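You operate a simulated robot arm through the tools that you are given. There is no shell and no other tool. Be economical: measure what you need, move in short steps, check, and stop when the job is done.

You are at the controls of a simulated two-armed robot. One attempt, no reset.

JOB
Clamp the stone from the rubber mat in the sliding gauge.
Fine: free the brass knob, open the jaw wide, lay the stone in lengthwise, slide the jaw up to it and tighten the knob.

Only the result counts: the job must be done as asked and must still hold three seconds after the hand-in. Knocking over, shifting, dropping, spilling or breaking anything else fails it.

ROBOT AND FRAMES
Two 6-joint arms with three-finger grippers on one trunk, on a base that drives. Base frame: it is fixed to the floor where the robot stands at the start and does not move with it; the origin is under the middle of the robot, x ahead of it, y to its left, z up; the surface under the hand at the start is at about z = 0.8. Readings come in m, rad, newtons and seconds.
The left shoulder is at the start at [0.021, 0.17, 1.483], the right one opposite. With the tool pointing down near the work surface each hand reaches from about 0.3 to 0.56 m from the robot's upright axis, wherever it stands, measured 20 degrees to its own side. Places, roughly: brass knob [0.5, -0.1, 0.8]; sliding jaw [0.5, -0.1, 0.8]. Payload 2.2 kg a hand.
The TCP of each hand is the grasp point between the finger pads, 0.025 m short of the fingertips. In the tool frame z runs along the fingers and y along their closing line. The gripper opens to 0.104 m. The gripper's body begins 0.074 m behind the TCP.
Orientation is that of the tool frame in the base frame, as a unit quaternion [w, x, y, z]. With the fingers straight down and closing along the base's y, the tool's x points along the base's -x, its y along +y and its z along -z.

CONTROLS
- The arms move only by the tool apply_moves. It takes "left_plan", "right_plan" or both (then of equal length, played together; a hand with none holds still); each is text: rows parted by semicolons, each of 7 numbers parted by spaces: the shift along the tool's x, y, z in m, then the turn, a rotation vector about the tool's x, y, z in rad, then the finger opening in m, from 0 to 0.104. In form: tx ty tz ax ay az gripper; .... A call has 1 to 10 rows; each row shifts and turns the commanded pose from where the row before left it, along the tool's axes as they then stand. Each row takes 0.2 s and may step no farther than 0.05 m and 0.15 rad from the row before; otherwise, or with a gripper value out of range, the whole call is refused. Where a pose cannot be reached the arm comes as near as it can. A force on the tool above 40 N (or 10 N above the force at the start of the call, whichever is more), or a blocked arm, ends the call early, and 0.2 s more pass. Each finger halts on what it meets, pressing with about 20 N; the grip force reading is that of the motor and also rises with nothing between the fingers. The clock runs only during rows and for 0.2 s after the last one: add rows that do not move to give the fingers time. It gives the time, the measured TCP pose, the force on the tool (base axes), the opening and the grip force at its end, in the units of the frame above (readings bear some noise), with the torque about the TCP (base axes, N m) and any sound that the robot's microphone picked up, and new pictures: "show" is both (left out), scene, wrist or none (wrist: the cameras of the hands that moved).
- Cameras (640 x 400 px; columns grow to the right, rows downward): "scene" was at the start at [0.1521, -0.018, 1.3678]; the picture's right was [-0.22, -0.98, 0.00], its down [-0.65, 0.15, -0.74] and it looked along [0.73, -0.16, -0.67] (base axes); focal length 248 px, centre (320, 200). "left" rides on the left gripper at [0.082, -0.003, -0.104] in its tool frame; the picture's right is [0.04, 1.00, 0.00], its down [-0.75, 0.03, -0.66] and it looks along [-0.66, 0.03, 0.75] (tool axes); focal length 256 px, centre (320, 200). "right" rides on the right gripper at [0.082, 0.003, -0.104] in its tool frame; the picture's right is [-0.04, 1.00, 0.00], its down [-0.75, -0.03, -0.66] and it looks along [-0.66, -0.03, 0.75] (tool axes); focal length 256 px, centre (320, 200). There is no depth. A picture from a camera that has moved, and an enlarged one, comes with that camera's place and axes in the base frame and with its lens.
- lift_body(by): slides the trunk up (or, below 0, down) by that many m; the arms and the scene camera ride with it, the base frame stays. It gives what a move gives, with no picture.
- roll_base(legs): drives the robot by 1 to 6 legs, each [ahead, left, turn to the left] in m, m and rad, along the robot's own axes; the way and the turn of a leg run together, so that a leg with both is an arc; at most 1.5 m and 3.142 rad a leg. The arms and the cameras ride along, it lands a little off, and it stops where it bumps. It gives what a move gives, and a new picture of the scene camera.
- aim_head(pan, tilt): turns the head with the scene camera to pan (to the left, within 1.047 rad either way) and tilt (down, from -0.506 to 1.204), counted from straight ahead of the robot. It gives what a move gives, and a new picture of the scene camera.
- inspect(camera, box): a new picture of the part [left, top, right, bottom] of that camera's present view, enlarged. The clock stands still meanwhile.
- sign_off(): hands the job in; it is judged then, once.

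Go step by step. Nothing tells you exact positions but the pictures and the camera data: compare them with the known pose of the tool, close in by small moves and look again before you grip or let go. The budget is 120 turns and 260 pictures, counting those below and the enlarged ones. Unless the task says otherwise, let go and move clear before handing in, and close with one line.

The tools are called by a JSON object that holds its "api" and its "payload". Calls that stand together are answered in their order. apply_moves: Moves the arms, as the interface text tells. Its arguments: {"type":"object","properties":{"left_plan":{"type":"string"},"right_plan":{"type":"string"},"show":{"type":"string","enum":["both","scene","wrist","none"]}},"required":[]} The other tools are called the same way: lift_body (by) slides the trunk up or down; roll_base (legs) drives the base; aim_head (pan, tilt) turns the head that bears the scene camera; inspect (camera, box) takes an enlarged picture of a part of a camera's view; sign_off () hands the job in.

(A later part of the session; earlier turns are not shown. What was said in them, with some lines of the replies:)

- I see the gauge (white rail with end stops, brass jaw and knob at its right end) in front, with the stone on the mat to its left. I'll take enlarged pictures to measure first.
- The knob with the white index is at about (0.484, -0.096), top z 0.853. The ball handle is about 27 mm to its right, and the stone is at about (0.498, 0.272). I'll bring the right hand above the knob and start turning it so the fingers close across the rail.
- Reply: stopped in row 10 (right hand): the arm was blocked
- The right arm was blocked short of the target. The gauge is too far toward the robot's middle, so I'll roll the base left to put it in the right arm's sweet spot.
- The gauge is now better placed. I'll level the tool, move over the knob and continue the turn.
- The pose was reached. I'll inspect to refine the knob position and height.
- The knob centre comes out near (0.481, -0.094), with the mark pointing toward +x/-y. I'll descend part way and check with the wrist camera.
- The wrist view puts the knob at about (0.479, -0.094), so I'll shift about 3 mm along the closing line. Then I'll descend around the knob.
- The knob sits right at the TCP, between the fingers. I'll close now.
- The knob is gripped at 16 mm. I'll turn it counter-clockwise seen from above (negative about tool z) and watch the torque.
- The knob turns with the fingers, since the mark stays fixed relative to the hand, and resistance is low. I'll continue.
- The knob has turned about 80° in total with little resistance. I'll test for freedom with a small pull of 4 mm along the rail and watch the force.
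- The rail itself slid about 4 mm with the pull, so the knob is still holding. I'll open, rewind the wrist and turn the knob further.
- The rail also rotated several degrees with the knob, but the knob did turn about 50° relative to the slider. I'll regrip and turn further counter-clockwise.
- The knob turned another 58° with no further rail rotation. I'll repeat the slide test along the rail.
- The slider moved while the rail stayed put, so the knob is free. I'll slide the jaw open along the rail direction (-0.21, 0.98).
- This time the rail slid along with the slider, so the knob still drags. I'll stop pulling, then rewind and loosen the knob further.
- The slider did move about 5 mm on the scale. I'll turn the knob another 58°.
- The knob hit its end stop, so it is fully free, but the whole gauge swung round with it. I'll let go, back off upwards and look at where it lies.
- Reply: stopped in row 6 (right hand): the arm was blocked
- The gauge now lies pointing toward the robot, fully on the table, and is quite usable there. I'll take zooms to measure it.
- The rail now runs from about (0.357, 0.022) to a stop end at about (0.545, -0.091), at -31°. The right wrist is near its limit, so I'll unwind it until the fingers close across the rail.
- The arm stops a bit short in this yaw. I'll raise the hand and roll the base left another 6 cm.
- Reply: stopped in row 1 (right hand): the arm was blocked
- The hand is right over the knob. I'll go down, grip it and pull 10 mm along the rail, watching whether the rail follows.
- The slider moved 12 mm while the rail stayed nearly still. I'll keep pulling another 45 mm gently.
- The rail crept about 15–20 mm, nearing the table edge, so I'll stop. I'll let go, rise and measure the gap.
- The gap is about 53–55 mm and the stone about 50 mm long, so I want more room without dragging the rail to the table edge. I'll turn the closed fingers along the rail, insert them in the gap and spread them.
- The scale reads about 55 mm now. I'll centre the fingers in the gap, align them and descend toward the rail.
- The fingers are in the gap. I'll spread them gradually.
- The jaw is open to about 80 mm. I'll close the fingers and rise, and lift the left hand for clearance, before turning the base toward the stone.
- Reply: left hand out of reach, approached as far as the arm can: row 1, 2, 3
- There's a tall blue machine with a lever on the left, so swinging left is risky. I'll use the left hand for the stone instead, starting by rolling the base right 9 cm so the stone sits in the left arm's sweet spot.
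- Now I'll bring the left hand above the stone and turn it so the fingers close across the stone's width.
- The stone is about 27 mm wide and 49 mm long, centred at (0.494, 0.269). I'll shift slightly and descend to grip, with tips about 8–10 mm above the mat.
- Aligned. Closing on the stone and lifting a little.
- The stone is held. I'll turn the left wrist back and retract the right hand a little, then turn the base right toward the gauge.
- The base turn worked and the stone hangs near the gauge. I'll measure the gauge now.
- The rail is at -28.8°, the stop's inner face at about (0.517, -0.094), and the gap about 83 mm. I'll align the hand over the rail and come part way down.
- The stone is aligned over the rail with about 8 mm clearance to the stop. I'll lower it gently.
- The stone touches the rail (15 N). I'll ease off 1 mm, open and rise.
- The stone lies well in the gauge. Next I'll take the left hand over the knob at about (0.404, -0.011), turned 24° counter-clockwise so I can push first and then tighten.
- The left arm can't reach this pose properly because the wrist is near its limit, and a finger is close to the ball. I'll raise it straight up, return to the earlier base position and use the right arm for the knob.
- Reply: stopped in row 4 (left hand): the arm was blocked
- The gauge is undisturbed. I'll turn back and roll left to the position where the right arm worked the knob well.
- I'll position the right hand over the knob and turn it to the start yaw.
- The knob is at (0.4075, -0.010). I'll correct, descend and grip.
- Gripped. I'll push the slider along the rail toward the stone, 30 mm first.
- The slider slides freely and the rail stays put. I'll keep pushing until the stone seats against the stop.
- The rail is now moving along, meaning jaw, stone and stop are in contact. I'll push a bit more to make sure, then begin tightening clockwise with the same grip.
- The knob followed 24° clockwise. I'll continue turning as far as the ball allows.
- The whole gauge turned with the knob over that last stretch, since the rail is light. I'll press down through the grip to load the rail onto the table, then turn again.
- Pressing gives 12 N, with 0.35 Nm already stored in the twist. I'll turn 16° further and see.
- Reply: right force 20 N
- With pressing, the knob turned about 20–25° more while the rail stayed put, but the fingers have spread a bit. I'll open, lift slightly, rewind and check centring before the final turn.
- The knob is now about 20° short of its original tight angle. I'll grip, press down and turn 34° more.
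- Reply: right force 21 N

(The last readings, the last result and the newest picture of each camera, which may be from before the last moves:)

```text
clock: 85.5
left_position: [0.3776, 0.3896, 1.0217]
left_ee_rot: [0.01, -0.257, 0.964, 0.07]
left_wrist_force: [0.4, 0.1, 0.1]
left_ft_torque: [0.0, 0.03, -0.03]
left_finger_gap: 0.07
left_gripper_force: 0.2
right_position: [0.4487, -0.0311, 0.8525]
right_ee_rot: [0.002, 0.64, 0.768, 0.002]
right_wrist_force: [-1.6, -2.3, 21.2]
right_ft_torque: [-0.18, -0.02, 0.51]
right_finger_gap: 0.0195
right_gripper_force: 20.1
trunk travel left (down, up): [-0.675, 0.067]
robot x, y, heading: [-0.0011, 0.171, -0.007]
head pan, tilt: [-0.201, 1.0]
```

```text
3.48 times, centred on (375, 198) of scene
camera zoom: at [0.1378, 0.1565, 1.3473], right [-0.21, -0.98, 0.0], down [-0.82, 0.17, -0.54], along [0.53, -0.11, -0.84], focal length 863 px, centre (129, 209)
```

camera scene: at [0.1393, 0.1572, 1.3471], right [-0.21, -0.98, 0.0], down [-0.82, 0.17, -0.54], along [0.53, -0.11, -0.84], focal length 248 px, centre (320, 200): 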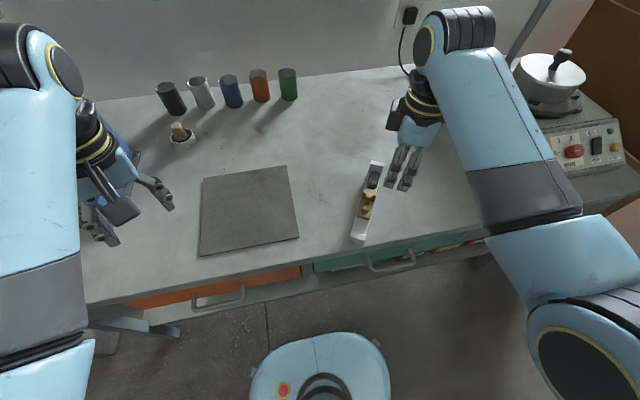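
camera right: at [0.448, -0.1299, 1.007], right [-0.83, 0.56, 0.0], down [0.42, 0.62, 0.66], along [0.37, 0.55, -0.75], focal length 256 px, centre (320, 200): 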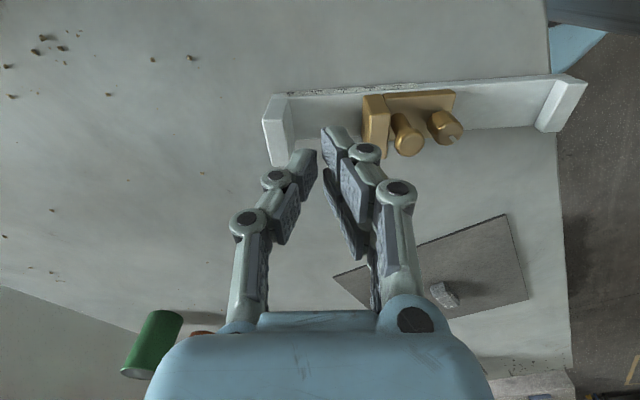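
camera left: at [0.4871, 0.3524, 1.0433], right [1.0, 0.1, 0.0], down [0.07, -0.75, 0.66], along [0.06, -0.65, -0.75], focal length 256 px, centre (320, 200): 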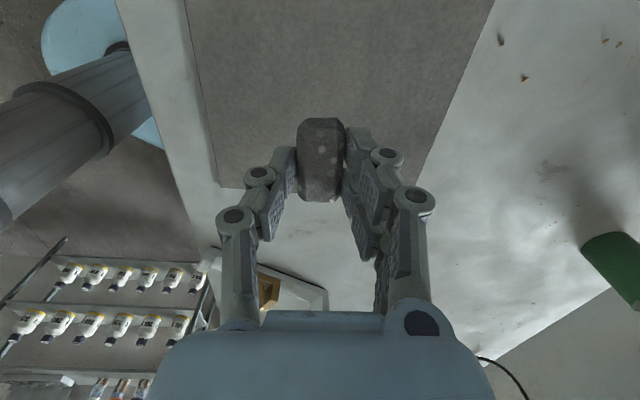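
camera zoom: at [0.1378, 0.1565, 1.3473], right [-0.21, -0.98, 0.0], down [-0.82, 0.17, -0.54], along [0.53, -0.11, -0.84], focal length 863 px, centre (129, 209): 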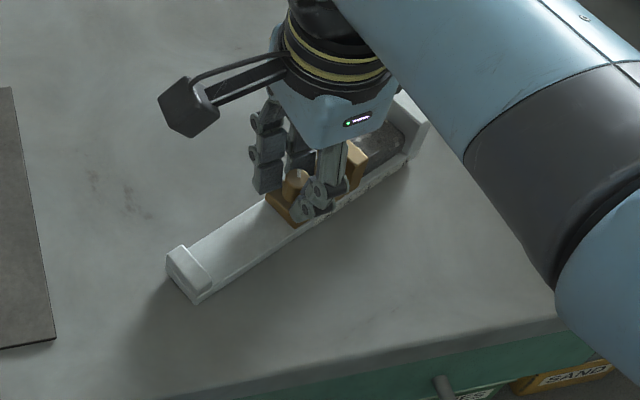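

The mark is now at or past its original tight angle, with 0.5 Nm of torque. I'll release and check the state.

{"api": "apply_moves", "payload": {"right_plan": "0 0 -0.001 0 0 0 0.03; 0 0 -0.002 0 0 0 0.034; 0 0 0 0 0 -0.14 0.034; 0 0 0 0 0 -0.14 0.034; 0 0 0 0 0 -0.14 0.034; 0 0 0 0 0 -0.14 0.034; 0 0 0 0 0 0 0.034", "show": "none"}}

{"api": "inspect", "payload": {"camera": "right", "box": [200, 60, 440, 210]}}

{"api": "inspect", "payload": {"camera": "scene", "box": [345, 150, 420, 230]}}

```text
clock: 87.0
left_position: [0.3793, 0.3893, 1.0198]
left_ee_rot: [0.01, -0.257, 0.964, 0.07]
left_wrist_force: [-0.8, -0.3, 0.5]
left_ft_torque: [-0.04, 0.05, 0.0]
left_finger_gap: 0.0699
left_gripper_force: 0.0
right_position: [0.4482, -0.033, 0.8542]
right_ee_rot: [0.0, 0.402, 0.916, 0.001]
right_wrist_force: [-0.6, -0.3, -0.1]
right_ft_torque: [0.0, -0.03, 0.02]
right_finger_gap: 0.0344
right_gripper_force: 0.1
trunk travel left (down, up): [-0.675, 0.067]
robot x, y, heading: [-0.0036, 0.1696, -0.013]
head pan, tilt: [-0.201, 1.0]
```

```text
2.67 times, centred on (320, 135) of right
camera zoom: at [0.3965, 0.0293, 0.957], right [0.76, 0.65, 0.0], down [0.49, -0.58, 0.66], along [0.42, -0.5, -0.76], focal length 683 px, centre (320, 373)
```

zoom: 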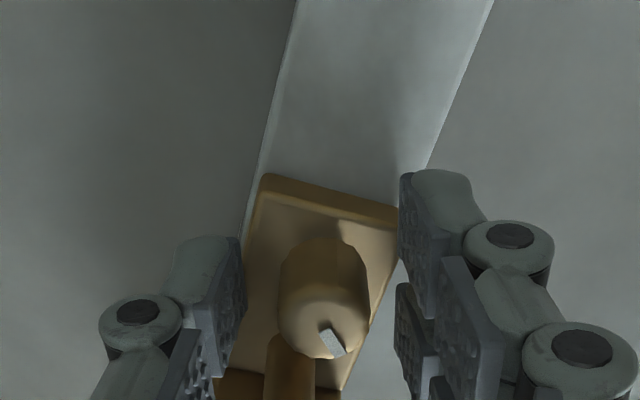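

```text
5.00 times, centred on (382, 190) of scene
camera zoom: at [0.1393, 0.1559, 1.3471], right [-0.21, -0.98, 0.0], down [-0.82, 0.18, -0.54], along [0.53, -0.11, -0.84], focal length 1241 px, centre (8, 250)
```

zoom: 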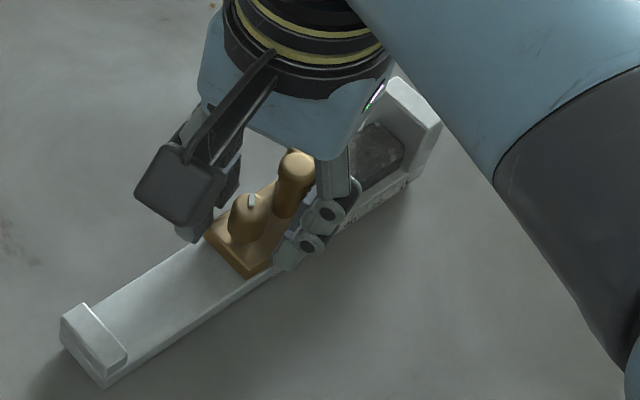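

The knob stayed where I left it. One more pressed stroke will make sure it's properly tight.

{"api": "apply_moves", "payload": {"right_plan": "0 0 0 0 0 0 0.01; 0 0 0 0 0 0 0.01; 0 0 0.002 0 0 0 0.01; 0 0 0.0015 0 0 0.1 0.01; 0 0 0 0 0 0.1 0.01; 0 0 0 0 0 0.1 0.01; 0 0 0 0 0 0.1 0.01; 0 0 0 0 0 0.1 0.01; 0 0 0 0 0 0 0.01", "show": "none"}}

{"api": "inspect", "payload": {"camera": "right", "box": [200, 60, 440, 210]}}

{"api": "inspect", "payload": {"camera": "scene", "box": [330, 140, 420, 255]}}

```text
clock: 89.0
left_position: [0.3772, 0.3917, 1.0209]
left_ee_rot: [0.011, -0.257, 0.964, 0.07]
left_wrist_force: [-0.4, 0.0, 0.1]
left_ft_torque: [-0.01, 0.01, -0.03]
left_finger_gap: 0.07
left_gripper_force: 0.0
right_position: [0.4482, -0.0322, 0.8522]
right_ee_rot: [0.0, 0.617, 0.787, 0.003]
right_wrist_force: [-5.9, 3.1, 28.0]
right_ft_torque: [-0.01, 0.0, 0.39]
right_finger_gap: 0.0163
right_gripper_force: 19.7
trunk travel left (down, up): [-0.675, 0.067]
robot x, y, heading: [-0.0, 0.1706, -0.005]
head pan, tilt: [-0.201, 1.0]
```

```text
2.67 times, centred on (320, 135) of right
camera zoom: at [0.4316, 0.0485, 0.9554], right [0.98, 0.2, 0.0], down [0.15, -0.74, 0.66], along [0.13, -0.64, -0.76], focal length 683 px, centre (320, 373)
```

zoom: 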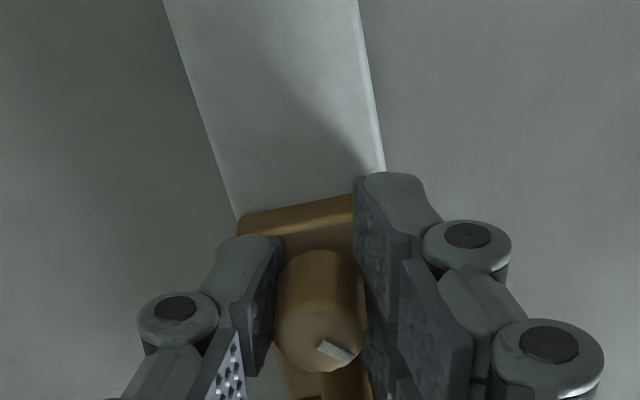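

```text
3.48 times, centred on (375, 198) of scene
camera zoom: at [0.1367, 0.1572, 1.3475], right [-0.21, -0.98, 0.0], down [-0.82, 0.17, -0.54], along [0.53, -0.11, -0.84], focal length 863 px, centre (129, 209)
```

zoom: 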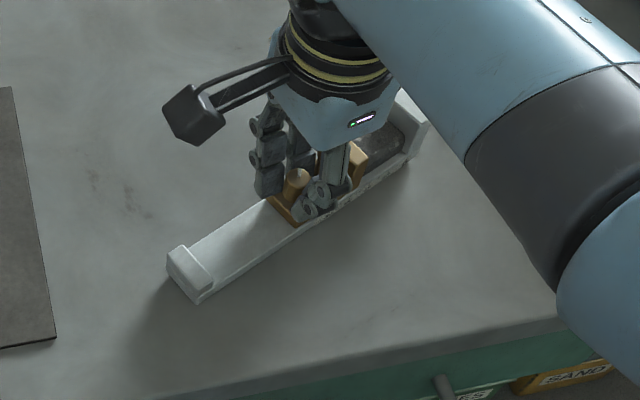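

The knob did not go further and the fingers slipped around it, so it is back at its tight stop. I'll release, rise clear and verify the clamp.

{"api": "apply_moves", "payload": {"right_plan": "0 0 -0.002 0 0 0 0.03; 0 0 -0.001 0 0 0 0.04; 0 0 -0.02 0 0 0 0.045; 0 0 -0.04 0 0 0 0.045; 0 0 -0.04 0 0 0 0.045; 0.02 0 -0.02 0 0 0 0.045", "show": "both"}}

{"api": "inspect", "payload": {"camera": "right", "box": [230, 0, 430, 130]}}

{"api": "inspect", "payload": {"camera": "scene", "box": [345, 150, 425, 230]}}

```text
clock: 90.5
left_position: [0.3787, 0.3903, 1.0214]
left_ee_rot: [0.01, -0.258, 0.964, 0.069]
left_wrist_force: [-0.6, 0.5, 0.0]
left_ft_torque: [-0.02, -0.05, 0.01]
left_finger_gap: 0.0703
left_gripper_force: 0.0
right_position: [0.443, -0.0126, 0.9754]
right_ee_rot: [0.001, 0.617, 0.787, 0.0]
right_wrist_force: [0.3, -0.2, 0.2]
right_ft_torque: [-0.03, -0.03, -0.02]
right_finger_gap: 0.045
right_gripper_force: 0.1
trunk travel left (down, up): [-0.675, 0.067]
robot x, y, heading: [0.0049, 0.1692, -0.006]
head pan, tilt: [-0.201, 1.0]
camera scene: at [0.1389, 0.1571, 1.3471], right [-0.21, -0.98, 0.0], down [-0.82, 0.17, -0.54], along [0.53, -0.11, -0.84], focal length 248 px, centre (320, 200)
camera right: at [0.4269, 0.068, 1.0781], right [0.98, 0.2, 0.0], down [0.15, -0.74, 0.66], along [0.13, -0.64, -0.75], focal length 256 px, centre (320, 200)
```

scene: 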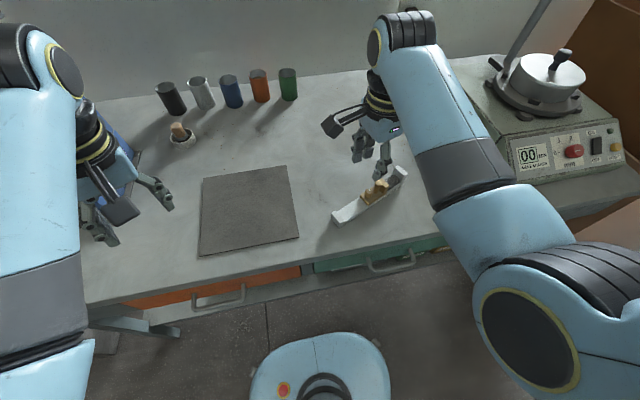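
right: 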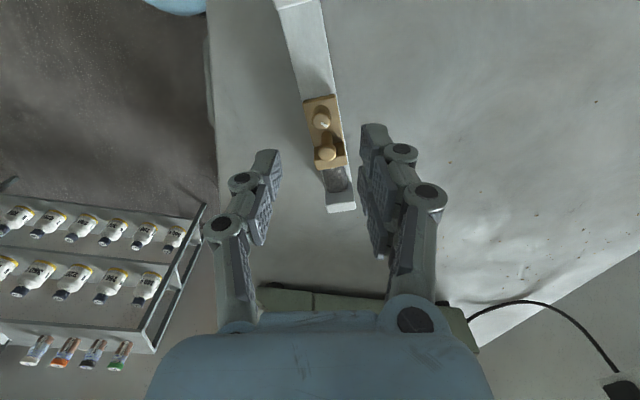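

```text
3.08 times, centred on (330, 65) of right
camera zoom: at [0.4269, 0.068, 1.0781], right [0.98, 0.2, 0.0], down [0.15, -0.74, 0.66], along [0.13, -0.64, -0.75], focal length 788 px, centre (289, 615)
```

zoom: 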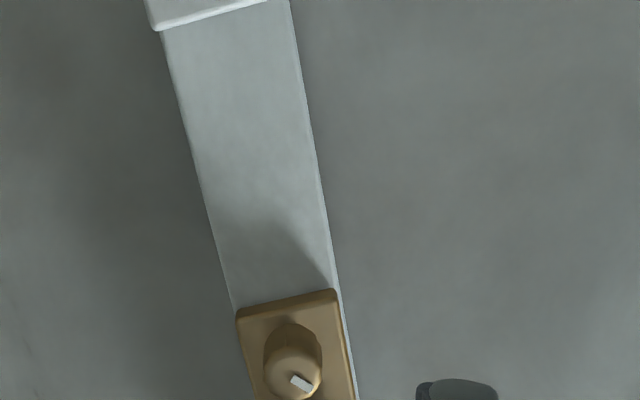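

```text
5.00 times, centred on (385, 190) of scene
camera zoom: at [0.1389, 0.1571, 1.3471], right [-0.21, -0.98, 0.0], down [-0.82, 0.17, -0.54], along [0.53, -0.11, -0.84], focal length 1241 px, centre (-5, 250)
```

zoom: 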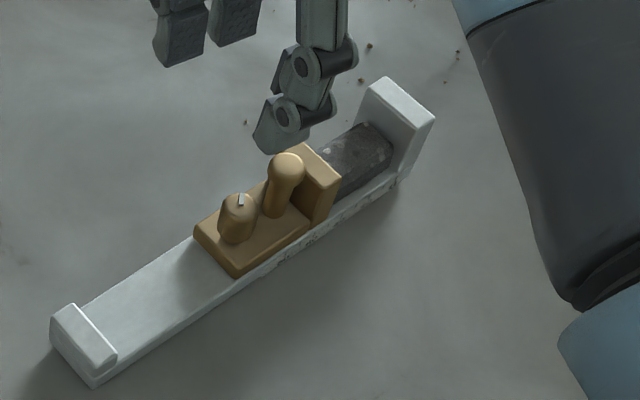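

{"api": "inspect", "payload": {"camera": "right", "box": [290, 130, 370, 220]}}

{"api": "inspect", "payload": {"camera": "scene", "box": [375, 155, 415, 205]}}

```text
4.44 times, centred on (330, 175) of right
camera zoom: at [0.4269, 0.068, 1.0781], right [0.98, 0.2, 0.0], down [0.15, -0.74, 0.66], along [0.13, -0.64, -0.75], focal length 1138 px, centre (276, 311)
```

zoom: 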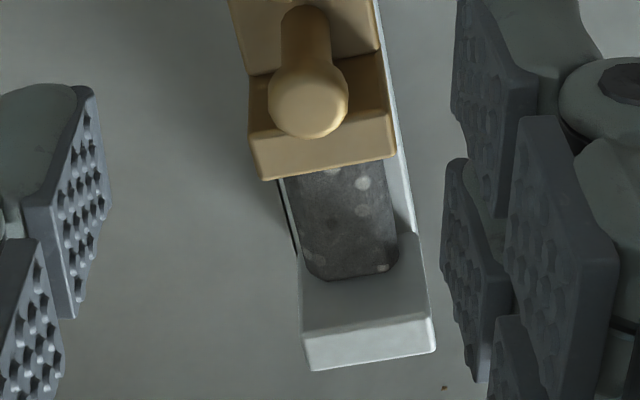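

```text
8.00 times, centred on (395, 180) of scene
camera zoom: at [0.1389, 0.1571, 1.3471], right [-0.21, -0.98, 0.0], down [-0.82, 0.17, -0.54], along [0.53, -0.11, -0.84], focal length 1985 px, centre (-280, 360)
```

zoom: 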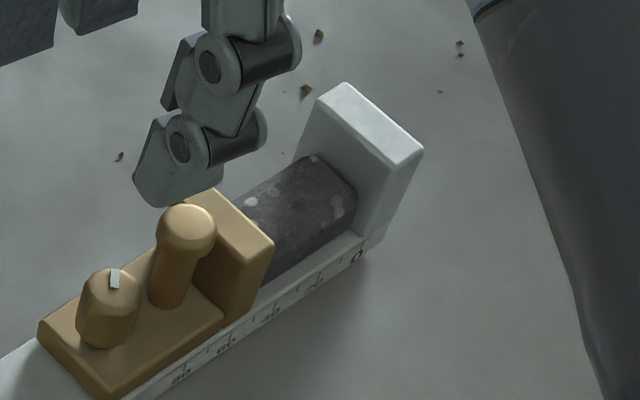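

The stone sits against the stop. I'll get a side view of the jaw–stone contact by moving the wrist camera across.

{"api": "apply_moves", "payload": {"right_plan": "-0.0485 0.0085 0 0 0 0 0.045; -0.0485 0.0085 0 0 0 0 0.045; 0 0 0 0 0 -0.147 0.045; 0 0 0 0 0 -0.147 0.045; 0 0 0 0 0 -0.147 0.045; 0 0 0 0 0 -0.147 0.045; 0 0 0 0 0 -0.147 0.045; 0 0 0 0 0 -0.147 0.045; 0 0 0 0 0 -0.147 0.045; 0 0 0 0 0 -0.147 0.045", "show": "none"}}

{"api": "apply_moves", "payload": {"right_plan": "0 0 0 0 0 -0.147 0.06; 0 0 0 0 0 -0.147 0.06; 0 0 0 0 0 -0.147 0.06; 0 0 0 0 0 -0.147 0.06; 0 0 0 0 0 0 0.06", "show": "wrist"}}

```text
clock: 92.7
left_position: [0.3781, 0.3891, 1.0201]
left_ee_rot: [0.01, -0.257, 0.964, 0.07]
left_wrist_force: [-0.8, 0.6, -0.3]
left_ft_torque: [0.01, -0.01, 0.0]
left_finger_gap: 0.0701
left_gripper_force: 0.0
right_position: [0.4839, -0.104, 0.9735]
right_ee_rot: [0.0, 0.076, 0.997, 0.0]
right_wrist_force: [0.3, 0.4, 0.0]
right_ft_torque: [0.02, 0.02, 0.0]
right_finger_gap: 0.0451
right_gripper_force: 0.1
trunk travel left (down, up): [-0.675, 0.067]
robot x, y, heading: [-0.0006, 0.1681, -0.004]
head pan, tilt: [-0.201, 1.0]
```

```text
clock: 93.8
left_position: [0.3776, 0.3895, 1.021]
left_ee_rot: [0.011, -0.258, 0.963, 0.071]
left_wrist_force: [0.2, -0.4, 0.2]
left_ft_torque: [0.01, 0.02, 0.01]
left_finger_gap: 0.0699
left_gripper_force: 0.0
right_position: [0.4843, -0.1031, 0.9734]
right_ee_rot: [0.001, -0.216, 0.976, 0.001]
right_wrist_force: [0.0, -0.2, -1.0]
right_ft_torque: [-0.01, 0.05, 0.0]
right_finger_gap: 0.0602
right_gripper_force: 0.1
trunk travel left (down, up): [-0.675, 0.067]
robot x, y, heading: [0.0036, 0.169, -0.008]
head pan, tilt: [-0.201, 1.0]
camera right: at [0.4088, -0.1351, 1.0765], right [-0.39, 0.92, 0.0], down [0.7, 0.29, 0.66], along [0.61, 0.25, -0.75], focal length 256 px, centre (320, 200)
```

right: 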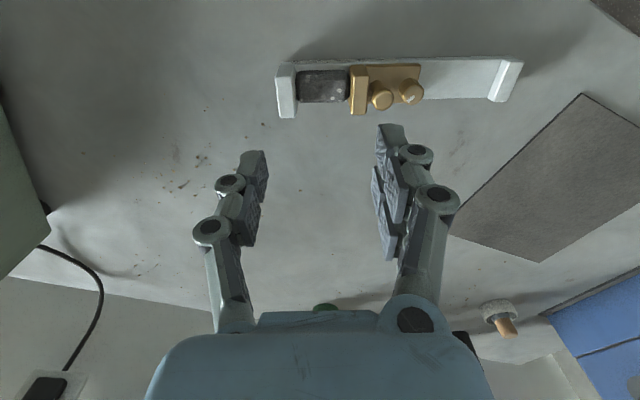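

{"api": "inspect", "payload": {"camera": "right", "box": [265, 45, 435, 130]}}

```text
3.76 times, centred on (350, 88) of right
camera zoom: at [0.4088, -0.1351, 1.0765], right [-0.39, 0.92, 0.0], down [0.7, 0.29, 0.66], along [0.61, 0.25, -0.75], focal length 964 px, centre (207, 624)
```

zoom: 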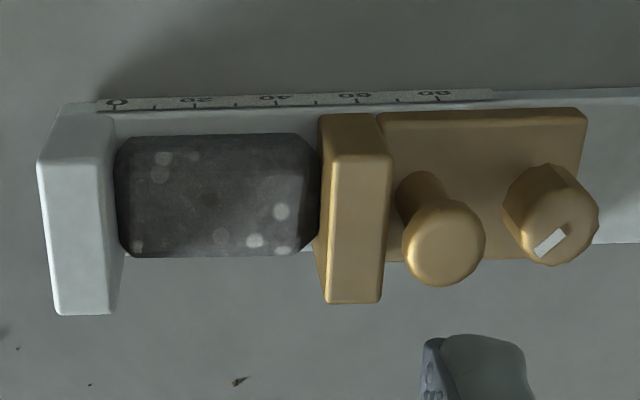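

The side view shows the stone clamped snugly between the stop and the brass jaw at about 50 mm, with the knob tight. Both hands are clear, so I'm handing in.

{"api": "sign_off", "payload": {}}

```text
The job is handed in.
```

The stone from the mat is clamped lengthwise in the sliding gauge, at about 50 mm, with the brass knob tightened back to its tight stop and both hands clear. The gauge itself slid and turned on the table as I worked the knob.
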